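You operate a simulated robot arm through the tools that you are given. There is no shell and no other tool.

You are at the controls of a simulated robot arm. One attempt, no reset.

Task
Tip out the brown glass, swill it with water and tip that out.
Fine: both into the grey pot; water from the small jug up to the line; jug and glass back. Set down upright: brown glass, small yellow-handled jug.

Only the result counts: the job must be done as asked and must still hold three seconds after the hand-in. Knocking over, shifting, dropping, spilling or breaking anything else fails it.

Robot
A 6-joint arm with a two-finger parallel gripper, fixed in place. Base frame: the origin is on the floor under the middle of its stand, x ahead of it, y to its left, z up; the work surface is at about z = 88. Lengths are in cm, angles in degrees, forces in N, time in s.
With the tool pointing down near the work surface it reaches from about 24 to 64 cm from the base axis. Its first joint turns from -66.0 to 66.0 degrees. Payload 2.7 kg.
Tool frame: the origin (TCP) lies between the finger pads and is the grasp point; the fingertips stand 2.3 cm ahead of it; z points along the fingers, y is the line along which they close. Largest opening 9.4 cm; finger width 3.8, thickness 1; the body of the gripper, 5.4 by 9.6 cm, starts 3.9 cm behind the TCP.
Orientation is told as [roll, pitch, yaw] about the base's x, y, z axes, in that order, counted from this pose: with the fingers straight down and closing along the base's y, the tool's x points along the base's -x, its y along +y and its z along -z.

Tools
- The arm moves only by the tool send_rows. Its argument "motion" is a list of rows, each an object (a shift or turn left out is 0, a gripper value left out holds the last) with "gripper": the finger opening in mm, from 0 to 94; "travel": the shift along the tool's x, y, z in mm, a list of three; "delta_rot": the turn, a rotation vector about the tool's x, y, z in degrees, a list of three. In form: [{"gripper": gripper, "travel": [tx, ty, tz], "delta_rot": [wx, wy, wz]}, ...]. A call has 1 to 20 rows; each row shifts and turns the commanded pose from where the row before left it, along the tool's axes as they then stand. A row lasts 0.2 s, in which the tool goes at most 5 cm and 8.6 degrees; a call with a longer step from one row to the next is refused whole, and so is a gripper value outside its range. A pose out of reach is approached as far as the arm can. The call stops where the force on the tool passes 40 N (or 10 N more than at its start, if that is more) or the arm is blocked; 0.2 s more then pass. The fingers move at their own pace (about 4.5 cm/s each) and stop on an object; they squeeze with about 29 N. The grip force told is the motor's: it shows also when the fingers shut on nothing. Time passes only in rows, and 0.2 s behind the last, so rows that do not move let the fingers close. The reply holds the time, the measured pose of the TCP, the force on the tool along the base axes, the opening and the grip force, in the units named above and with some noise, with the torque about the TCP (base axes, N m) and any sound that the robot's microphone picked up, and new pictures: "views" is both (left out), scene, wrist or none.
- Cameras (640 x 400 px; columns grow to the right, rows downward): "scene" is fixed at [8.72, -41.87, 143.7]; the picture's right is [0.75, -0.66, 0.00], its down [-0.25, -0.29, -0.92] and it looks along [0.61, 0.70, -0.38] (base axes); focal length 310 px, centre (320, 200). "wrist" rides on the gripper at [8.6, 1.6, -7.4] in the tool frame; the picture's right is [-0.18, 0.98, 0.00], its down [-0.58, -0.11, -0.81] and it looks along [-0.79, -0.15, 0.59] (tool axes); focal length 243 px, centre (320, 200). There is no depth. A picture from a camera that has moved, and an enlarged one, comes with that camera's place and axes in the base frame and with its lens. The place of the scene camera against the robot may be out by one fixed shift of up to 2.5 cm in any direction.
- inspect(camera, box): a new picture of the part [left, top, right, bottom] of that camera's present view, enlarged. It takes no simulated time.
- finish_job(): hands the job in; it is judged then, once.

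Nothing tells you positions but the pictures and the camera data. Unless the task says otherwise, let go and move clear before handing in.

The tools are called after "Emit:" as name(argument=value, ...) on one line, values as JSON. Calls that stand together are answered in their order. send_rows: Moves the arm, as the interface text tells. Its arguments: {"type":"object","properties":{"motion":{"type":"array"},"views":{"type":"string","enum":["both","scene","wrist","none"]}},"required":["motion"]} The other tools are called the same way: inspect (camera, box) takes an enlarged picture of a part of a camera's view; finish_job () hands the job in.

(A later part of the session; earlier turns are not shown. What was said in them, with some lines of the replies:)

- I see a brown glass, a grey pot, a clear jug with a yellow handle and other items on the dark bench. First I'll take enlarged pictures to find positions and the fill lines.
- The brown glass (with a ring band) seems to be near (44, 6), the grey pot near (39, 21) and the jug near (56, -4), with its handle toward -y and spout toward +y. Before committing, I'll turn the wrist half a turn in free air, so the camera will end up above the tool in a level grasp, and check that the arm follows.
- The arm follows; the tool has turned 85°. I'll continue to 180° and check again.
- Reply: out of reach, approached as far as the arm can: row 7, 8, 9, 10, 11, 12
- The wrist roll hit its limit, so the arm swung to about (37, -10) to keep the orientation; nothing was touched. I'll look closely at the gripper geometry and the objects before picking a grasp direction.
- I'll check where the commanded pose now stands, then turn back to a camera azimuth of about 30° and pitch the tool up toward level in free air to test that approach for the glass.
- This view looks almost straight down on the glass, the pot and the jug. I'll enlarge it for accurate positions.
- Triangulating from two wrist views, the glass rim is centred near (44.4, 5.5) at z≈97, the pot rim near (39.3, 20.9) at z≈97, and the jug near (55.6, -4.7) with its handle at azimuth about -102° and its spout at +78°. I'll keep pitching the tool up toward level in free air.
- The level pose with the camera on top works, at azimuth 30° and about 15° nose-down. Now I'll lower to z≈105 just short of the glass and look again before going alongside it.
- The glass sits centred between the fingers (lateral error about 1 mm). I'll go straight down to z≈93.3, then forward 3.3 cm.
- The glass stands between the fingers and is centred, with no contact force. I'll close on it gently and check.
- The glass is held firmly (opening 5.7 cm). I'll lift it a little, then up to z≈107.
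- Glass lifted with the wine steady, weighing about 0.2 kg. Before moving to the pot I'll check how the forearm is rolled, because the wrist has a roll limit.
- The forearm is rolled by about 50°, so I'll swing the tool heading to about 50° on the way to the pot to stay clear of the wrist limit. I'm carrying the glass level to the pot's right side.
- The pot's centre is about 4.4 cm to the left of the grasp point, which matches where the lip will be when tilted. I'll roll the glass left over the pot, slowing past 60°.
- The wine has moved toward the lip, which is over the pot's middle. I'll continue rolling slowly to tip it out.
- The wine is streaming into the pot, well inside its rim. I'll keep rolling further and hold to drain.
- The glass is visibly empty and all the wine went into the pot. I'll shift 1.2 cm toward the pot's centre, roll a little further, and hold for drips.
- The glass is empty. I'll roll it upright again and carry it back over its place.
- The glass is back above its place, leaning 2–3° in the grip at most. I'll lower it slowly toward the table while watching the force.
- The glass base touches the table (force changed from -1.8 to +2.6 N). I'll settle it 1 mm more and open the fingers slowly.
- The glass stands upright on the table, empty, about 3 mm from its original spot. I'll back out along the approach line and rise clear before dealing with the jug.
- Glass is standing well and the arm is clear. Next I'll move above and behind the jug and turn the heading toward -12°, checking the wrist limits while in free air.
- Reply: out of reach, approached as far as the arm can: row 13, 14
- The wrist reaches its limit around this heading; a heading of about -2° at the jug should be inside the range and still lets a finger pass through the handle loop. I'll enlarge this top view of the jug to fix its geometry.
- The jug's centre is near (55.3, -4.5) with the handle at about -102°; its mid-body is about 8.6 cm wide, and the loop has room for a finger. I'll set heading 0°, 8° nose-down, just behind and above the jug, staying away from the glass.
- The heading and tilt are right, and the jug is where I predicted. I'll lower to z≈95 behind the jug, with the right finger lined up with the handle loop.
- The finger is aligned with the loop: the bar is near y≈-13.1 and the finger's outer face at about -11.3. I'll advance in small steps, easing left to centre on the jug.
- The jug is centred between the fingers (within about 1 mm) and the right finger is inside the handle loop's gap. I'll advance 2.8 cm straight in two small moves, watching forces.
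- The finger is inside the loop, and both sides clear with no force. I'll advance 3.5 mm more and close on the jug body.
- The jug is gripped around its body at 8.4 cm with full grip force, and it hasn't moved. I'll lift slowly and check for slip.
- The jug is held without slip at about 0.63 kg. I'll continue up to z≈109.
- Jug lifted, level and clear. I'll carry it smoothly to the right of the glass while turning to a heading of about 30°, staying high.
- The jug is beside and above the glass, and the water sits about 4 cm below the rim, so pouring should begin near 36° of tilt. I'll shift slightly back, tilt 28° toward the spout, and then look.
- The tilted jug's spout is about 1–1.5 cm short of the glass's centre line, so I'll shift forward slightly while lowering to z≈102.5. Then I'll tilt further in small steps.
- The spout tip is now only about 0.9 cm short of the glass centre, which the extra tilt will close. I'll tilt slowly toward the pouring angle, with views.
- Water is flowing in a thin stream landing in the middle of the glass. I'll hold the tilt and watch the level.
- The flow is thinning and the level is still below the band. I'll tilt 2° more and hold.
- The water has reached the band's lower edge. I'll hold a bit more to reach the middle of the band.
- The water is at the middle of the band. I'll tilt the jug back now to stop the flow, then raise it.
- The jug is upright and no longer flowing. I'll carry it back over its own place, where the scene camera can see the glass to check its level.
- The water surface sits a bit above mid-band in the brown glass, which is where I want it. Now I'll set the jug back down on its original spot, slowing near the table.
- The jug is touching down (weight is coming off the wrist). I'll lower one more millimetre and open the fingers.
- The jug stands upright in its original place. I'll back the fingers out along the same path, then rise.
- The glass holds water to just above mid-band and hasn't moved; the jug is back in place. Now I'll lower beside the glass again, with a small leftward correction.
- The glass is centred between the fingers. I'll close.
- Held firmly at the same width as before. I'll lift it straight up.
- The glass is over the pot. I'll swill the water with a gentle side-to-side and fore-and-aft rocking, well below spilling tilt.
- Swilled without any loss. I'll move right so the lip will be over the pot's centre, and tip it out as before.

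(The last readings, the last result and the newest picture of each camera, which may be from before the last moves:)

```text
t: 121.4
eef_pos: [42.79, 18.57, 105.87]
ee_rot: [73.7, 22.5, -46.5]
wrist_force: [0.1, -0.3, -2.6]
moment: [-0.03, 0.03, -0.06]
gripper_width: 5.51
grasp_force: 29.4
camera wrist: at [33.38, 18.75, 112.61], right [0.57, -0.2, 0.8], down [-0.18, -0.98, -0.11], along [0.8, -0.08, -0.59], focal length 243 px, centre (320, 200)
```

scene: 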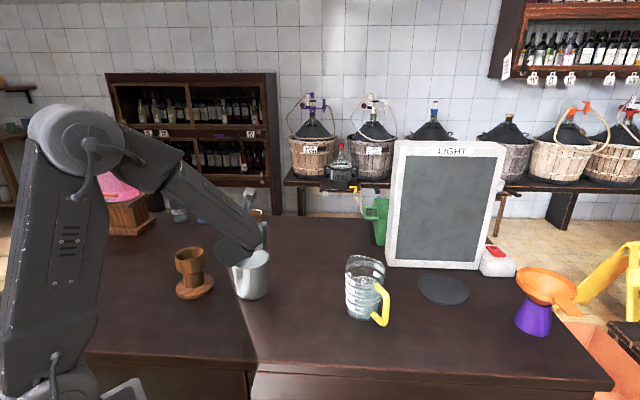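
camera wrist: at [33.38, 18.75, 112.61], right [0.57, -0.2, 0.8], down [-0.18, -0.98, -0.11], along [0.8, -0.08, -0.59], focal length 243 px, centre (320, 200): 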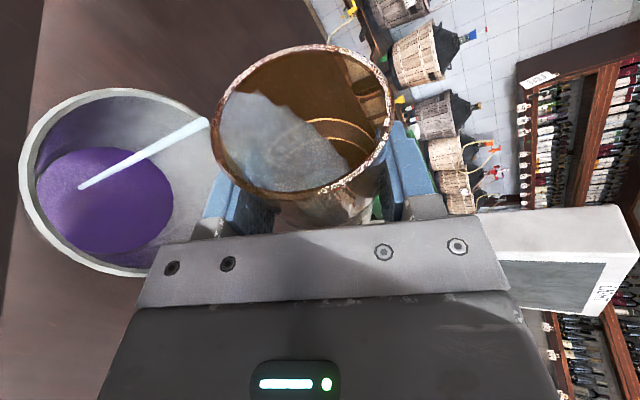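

The rinse water is pouring into the pot, well inside the rim. I'll continue slowly.

Emit:
send_rows(motion=[{}, {"delta_rot": [0, 0, -2.5]}, {}, {"delta_rot": [0, 0, -2.5]}, {}, {"delta_rot": [0, 0, -2.5]}, {}, {"delta_rot": [0, 0, -2.5]}, {}, {"delta_rot": [0, 0, -2.5]}, {}, {"delta_rot": [0, 0, -2.5]}, {}], views="wrist")

```text
t: 124.2
eef_pos: [42.83, 18.5, 105.79]
ee_rot: [74.8, 8.1, -42.4]
wrist_force: [0.0, -0.5, -2.7]
moment: [-0.01, 0.02, 0.03]
gripper_width: 5.53
grasp_force: 28.7
camera wrist: at [32.28, 18.99, 110.62], right [0.41, -0.02, 0.91], down [-0.11, -0.99, 0.02], along [0.91, -0.11, -0.41], focal length 243 px, centre (320, 200)
```

wrist: 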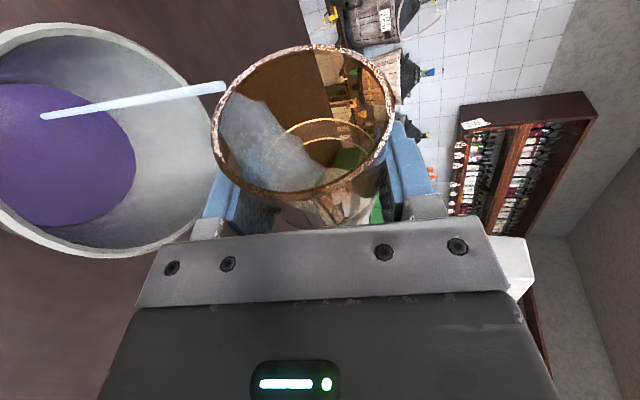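

Emit:
send_rows(motion=[{}, {"delta_rot": [0, 0, -3]}, {}, {"delta_rot": [0, 0, -3]}, {}, {"delta_rot": [0, 0, -3]}, {}, {"delta_rot": [0, 0, -3]}, {"delta_rot": [0, 0, -3]}, {"delta_rot": [0, 0, -3]}, {"delta_rot": [0, 0, -3]}, {"delta_rot": [0, 0, -3]}, {}, {}, {}], views="wrist")

```text
t: 127.4
eef_pos: [42.86, 18.56, 105.96]
ee_rot: [74.5, -14.9, -36.0]
wrist_force: [0.2, 0.1, -2.4]
moment: [0.03, 0.03, -0.01]
gripper_width: 5.53
grasp_force: 29.3
camera wrist: at [31.35, 18.59, 107.13], right [0.1, 0.25, 0.96], down [-0.04, -0.97, 0.26], along [0.99, -0.07, -0.09], focal length 243 px, centre (320, 200)
```

wrist: 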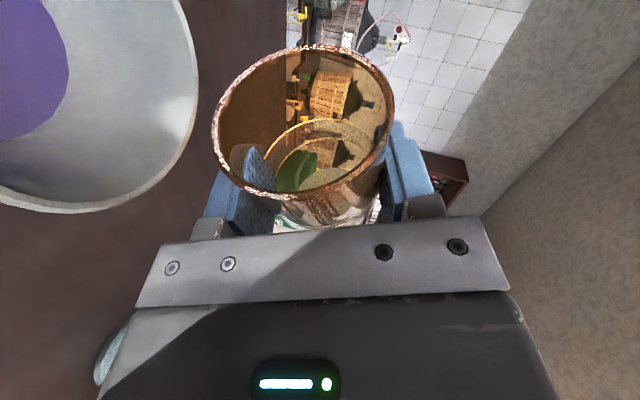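

The glass looks empty. As before, I'll shift toward the pot's centre, tip 16° more, and hold for the last drops.

Emit:
send_rows(motion=[{"travel": [5.8, 1.6, 0]}, {"travel": [5.8, 1.6, 0]}, {"delta_rot": [0, 0, -4]}, {"delta_rot": [0, 0, -4]}, {"delta_rot": [0, 0, -4]}, {"delta_rot": [0, 0, -4]}, {}, {}, {}, {}, {}, {}, {}, {}], views="both")

Emit:
inspect(camera="wrist", box=[190, 30, 420, 240])

```text
t: 130.4
eef_pos: [41.93, 19.35, 105.94]
ee_rot: [72.6, -30.3, -31.0]
wrist_force: [0.2, -0.4, -0.7]
moment: [0.0, 0.07, 0.01]
gripper_width: 5.51
grasp_force: 29.4
camera wrist: at [30.44, 18.54, 104.83], right [-0.12, 0.41, 0.9], down [-0.04, -0.91, 0.41], along [0.99, 0.01, 0.12], focal length 243 px, centre (320, 200)
```

scene: 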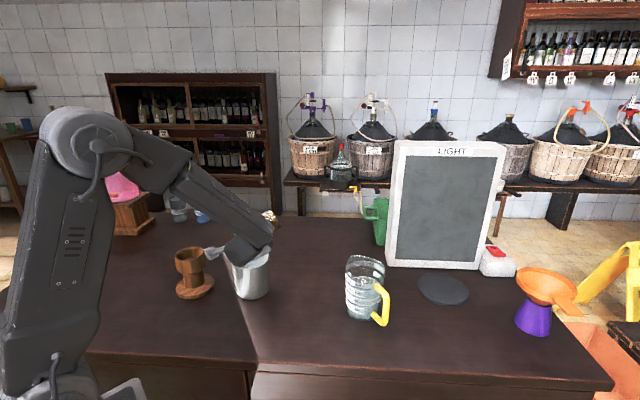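
wrist: 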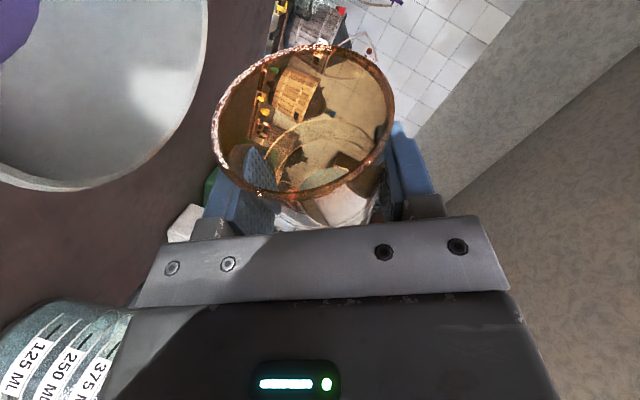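

```text
1.90 times, centred on (305, 135) of wrist
camera zoom: at [30.44, 18.54, 104.83], right [-0.12, 0.41, 0.9], down [-0.04, -0.91, 0.41], along [0.99, 0.01, 0.12], focal length 462 px, centre (349, 324)
```

zoom: 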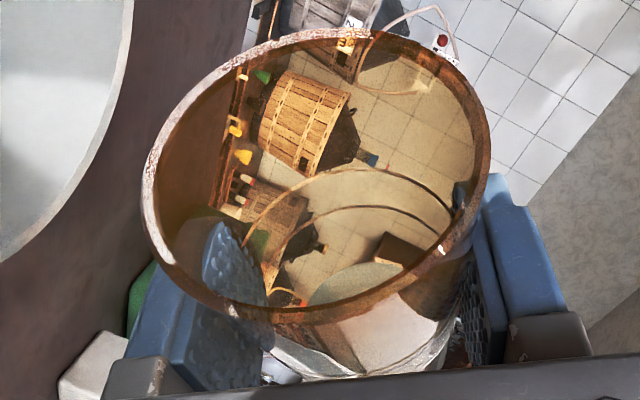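

The glass is clean and empty. I'll bring it upright and carry it back above its place.

Emit:
send_rows(motion=[{"delta_rot": [0, 0, 8]}, {"delta_rot": [0, 0, 8]}, {"delta_rot": [0, 0, 8]}, {"delta_rot": [0, 0, 8]}, {"delta_rot": [0, 0, 8]}, {"delta_rot": [0, 0, 8]}, {"delta_rot": [0, 0, 8]}, {"delta_rot": [0, 0, 8]}, {"delta_rot": [0, 0, 8]}, {"delta_rot": [0, 0, 8]}, {"delta_rot": [0, 0, 8]}, {"delta_rot": [0, 0, 8]}, {"delta_rot": [0, 0, 8]}, {"delta_rot": [0, 0, 8]}, {"delta_rot": [0, 0, 8]}, {"delta_rot": [0, 0, 1.5]}, {}], views="none")

Emit:
send_rows(motion=[{"travel": [-2.4, 10.8, -9.1], "delta_rot": [-1.93, 0, 0.52]}, {"travel": [-2.3, 11.1, -8.8], "delta_rot": [-1.93, 0, 0.52]}, {"travel": [-2.2, 11.4, -8.4], "delta_rot": [-1.93, 0, 0.52]}, {"travel": [-2.1, 11.7, -8.0], "delta_rot": [-1.93, 0, 0.52]}, {"travel": [-2.0, 12.0, -7.6], "delta_rot": [-1.93, 0, 0.52]}, {"travel": [-1.9, 12.3, -7.2], "delta_rot": [-1.93, 0, 0.52]}, {"travel": [-1.8, 12.5, -6.8], "delta_rot": [-1.93, 0, 0.52]}, {"travel": [-1.7, 12.8, -6.3], "delta_rot": [-1.93, 0, 0.52]}, {"travel": [-1.6, 13.0, -5.9], "delta_rot": [-1.93, 0, 0.52]}, {"travel": [-1.5, 13.2, -5.5], "delta_rot": [-1.93, 0, 0.52]}, {}, {}], views="both")

```text
t: 134.0
eef_pos: [41.95, 19.27, 105.79]
ee_rot: [-0.2, 75.0, -130.2]
wrist_force: [0.1, 0.4, -1.7]
moment: [0.0, 0.01, 0.02]
gripper_width: 5.51
grasp_force: 29.3
```

```text
t: 136.6
eef_pos: [44.05, 5.11, 105.98]
ee_rot: [0.0, 75.0, -150.1]
wrist_force: [-0.7, 0.6, -1.3]
moment: [0.0, 0.0, 0.01]
gripper_width: 5.49
grasp_force: 28.6
camera wrist: at [40.52, 1.28, 116.3], right [0.45, -0.88, -0.18], down [-0.86, -0.37, -0.35], along [0.24, 0.31, -0.92], focal length 243 px, centre (320, 200)
```

scene: 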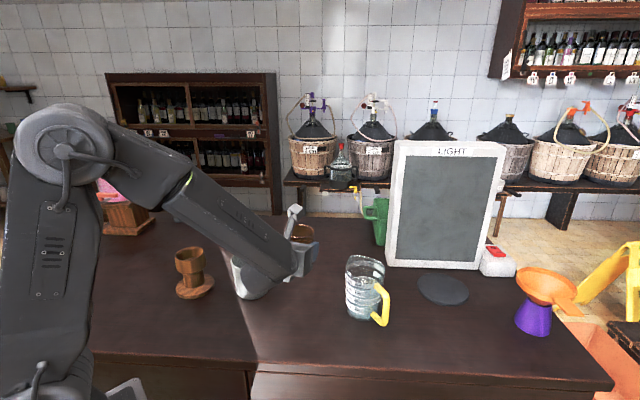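
wrist: 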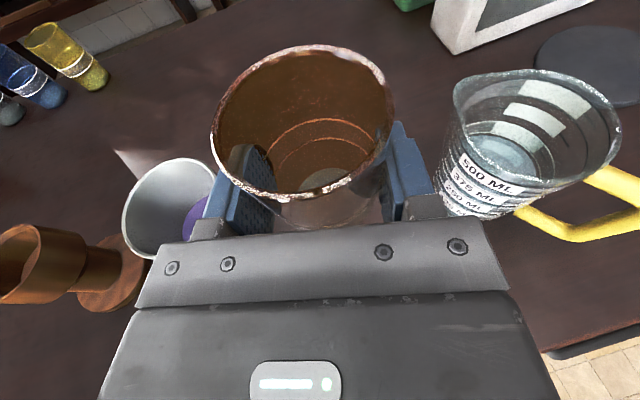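

Emit:
send_rows(motion=[{"travel": [-0.7, -0.5, -2.5]}, {"travel": [-17.6, 0, 4.7]}, {"travel": [-17.6, 0, 4.7]}, {"travel": [-17.6, 0, 4.7]}, {"travel": [-17.6, 0, 4.7]}, {"travel": [-17.6, 0, 4.7]}, {"travel": [-17.6, 0, 4.7]}, {"travel": [-8, 0, 2.1]}, {"travel": [-4.8, 0, 1.3]}, {}], views="none")

```text
t: 138.8
eef_pos: [43.73, 5.02, 93.7]
ee_rot: [0.0, 75.0, -150.0]
wrist_force: [-0.3, 1.0, -1.3]
moment: [-0.02, 0.04, 0.02]
gripper_width: 5.52
grasp_force: 28.9
```

Emit:
send_rows(motion=[{"travel": [-1, 0, 0.27]}, {"travel": [-1, 0, 0.27]}, {}], views="none")

```text
t: 139.6
eef_pos: [43.74, 5.0, 93.4]
ee_rot: [0.1, 75.0, -150.2]
wrist_force: [-0.5, 0.3, -1.2]
moment: [0.02, 0.02, -0.01]
gripper_width: 5.51
grasp_force: 29.1
```

Emit:
send_rows(motion=[{"travel": [-1, 0, 0.27]}, {}], views="none")

```text
t: 140.2
eef_pos: [43.8, 5.05, 93.37]
ee_rot: [0.3, 75.2, -149.8]
wrist_force: [-4.1, -0.6, 12.4]
moment: [-0.25, 0.22, -0.03]
gripper_width: 5.5
grasp_force: 28.9
```

The glass is firmly on the table. I'll ease off half a millimetre and open the fingers gently.

Emit:
send_rows(motion=[{"travel": [0.5, 0, -0.13]}, {}, {"gripper": 57}, {"gripper": 60}, {"gripper": 66}, {"gripper": 75}, {"gripper": 85}, {"gripper": 94}, {"gripper": 94}, {}], views="both")

```text
t: 142.4
eef_pos: [43.72, 5.02, 93.33]
ee_rot: [-0.1, 75.0, -150.1]
wrist_force: [0.2, -0.1, 0.4]
moment: [-0.03, -0.01, 0.02]
gripper_width: 9.41
grasp_force: 0.1
camera wrist: at [40.31, 1.21, 103.68], right [0.45, -0.88, -0.18], down [-0.86, -0.37, -0.35], along [0.24, 0.31, -0.92], focal length 243 px, centre (320, 200)
```

scene: 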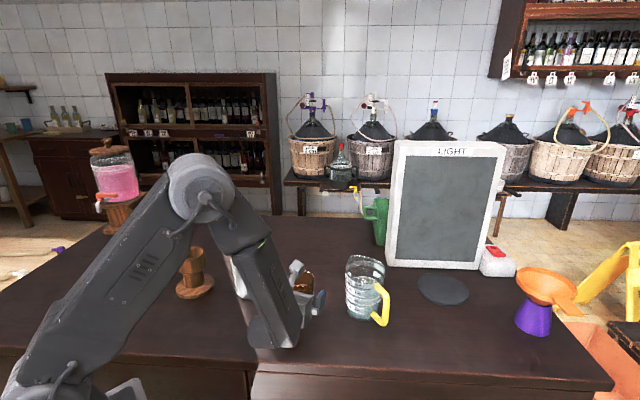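
wrist: 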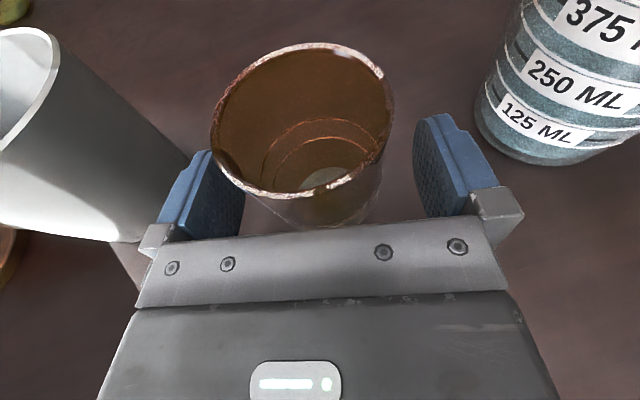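

The glass stands upright and free. I'll back out along the approach line and rise well clear.

Emit:
send_rows(motion=[{"travel": [-2.2, 0, -8.2]}, {"travel": [-2.2, 0, -8.2]}, {"travel": [-2.2, 0, -8.2]}, {"travel": [-2.2, 0, -8.2]}, {"travel": [24, 0, -6.4]}, {"travel": [24, 0, -6.4]}, {"travel": [24, 0, -6.4]}, {"travel": [24, 0, -6.4]}, {"travel": [24, 0, -6.4]}, {"travel": [24, 0, -6.4]}, {"travel": [24, 0, -6.4]}, {"travel": [24, 0, -6.4]}, {"travel": [24, 0, -6.4]}, {"travel": [24, 0, -6.4]}, {}], views="both")

Emit:
inspect(camera="scene", box=[160, 220, 320, 320])

Emit:
inspect(camera="scene", box=[270, 240, 430, 340])

```text
t: 145.6
eef_pos: [40.87, 3.43, 118.3]
ee_rot: [0.0, 75.0, -150.1]
wrist_force: [-0.6, -0.1, 0.1]
moment: [0.01, 0.0, 0.0]
gripper_width: 9.4
grasp_force: 0.0
camera wrist: at [37.36, -0.44, 128.69], right [0.45, -0.88, -0.18], down [-0.86, -0.37, -0.35], along [0.24, 0.31, -0.92], focal length 243 px, centre (320, 200)
```

scene: 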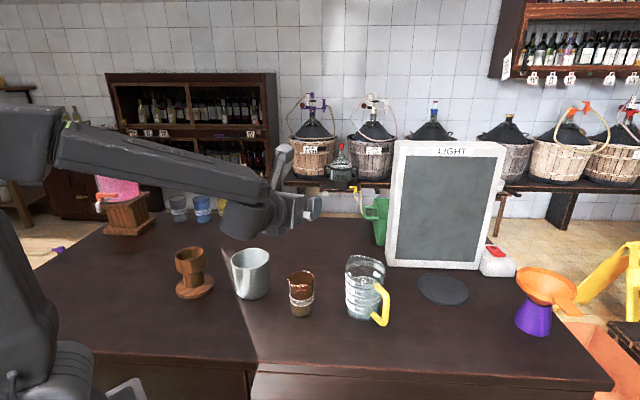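
wrist: 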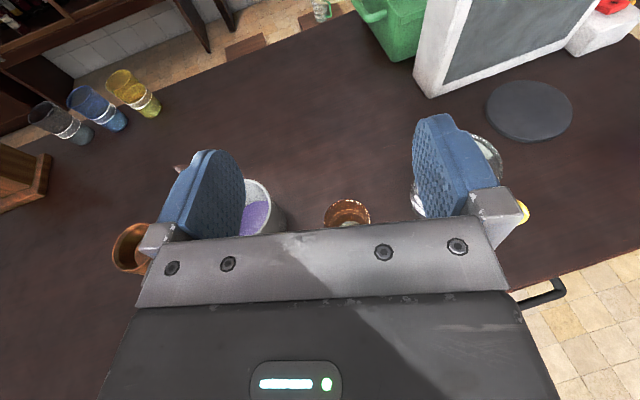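

```text
4.00 times, centred on (240, 270) of scene
camera zoom: at [8.72, -41.87, 143.7], right [0.75, -0.66, 0.0], down [-0.25, -0.29, -0.92], along [0.61, 0.7, -0.38], focal length 1238 px, centre (640, -80)
```

zoom: 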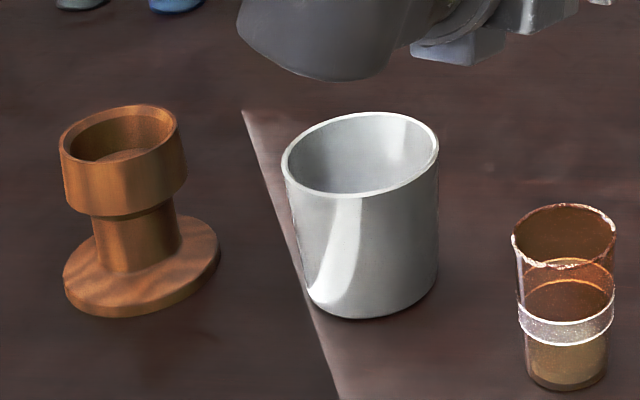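

```text
4.00 times, centred on (350, 290) of scene
camera zoom: at [8.72, -41.87, 143.7], right [0.75, -0.66, 0.0], down [-0.25, -0.29, -0.92], along [0.61, 0.7, -0.38], focal length 1238 px, centre (200, -160)
```

zoom: 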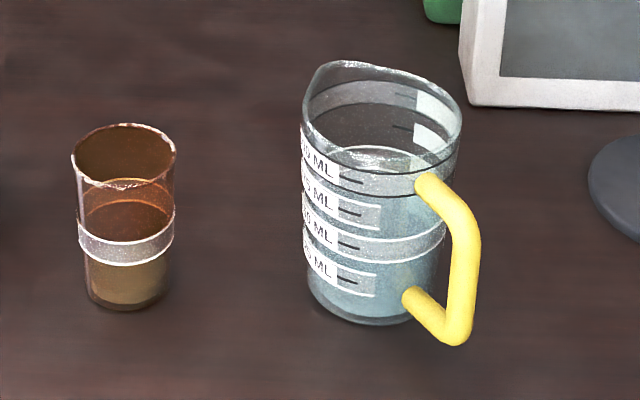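

Final check: the brown glass and the yellow-handled jug stand upright at their original spots, the pot holds the tipped-out wine and rinse water and hasn't moved, and nothing is spilled. The arm is open and clear, so I'm handing in.

Emit:
finish_job()

```text
The job is handed in.
```

The job is done and handed in, though no verdict came back with the hand-in.

- **First tip-out:** the wine from the brown glass went into the grey pot.
- **Rinse:** I filled the glass with water from the small yellow-handled jug and rocked it gently over the pot. The glass is marked with a wide ring band rather than a thin line, so I took the band as the line and filled to just above its middle.
- **Second tip-out:** the rinse water also went into the grey pot.
- **Set-down:** the glass and the jug are standing upright within a few millimetres of where they started.

I saw no spills in the final pictures, and nothing else appeared to have moved. The gripper is open and clear of everything.
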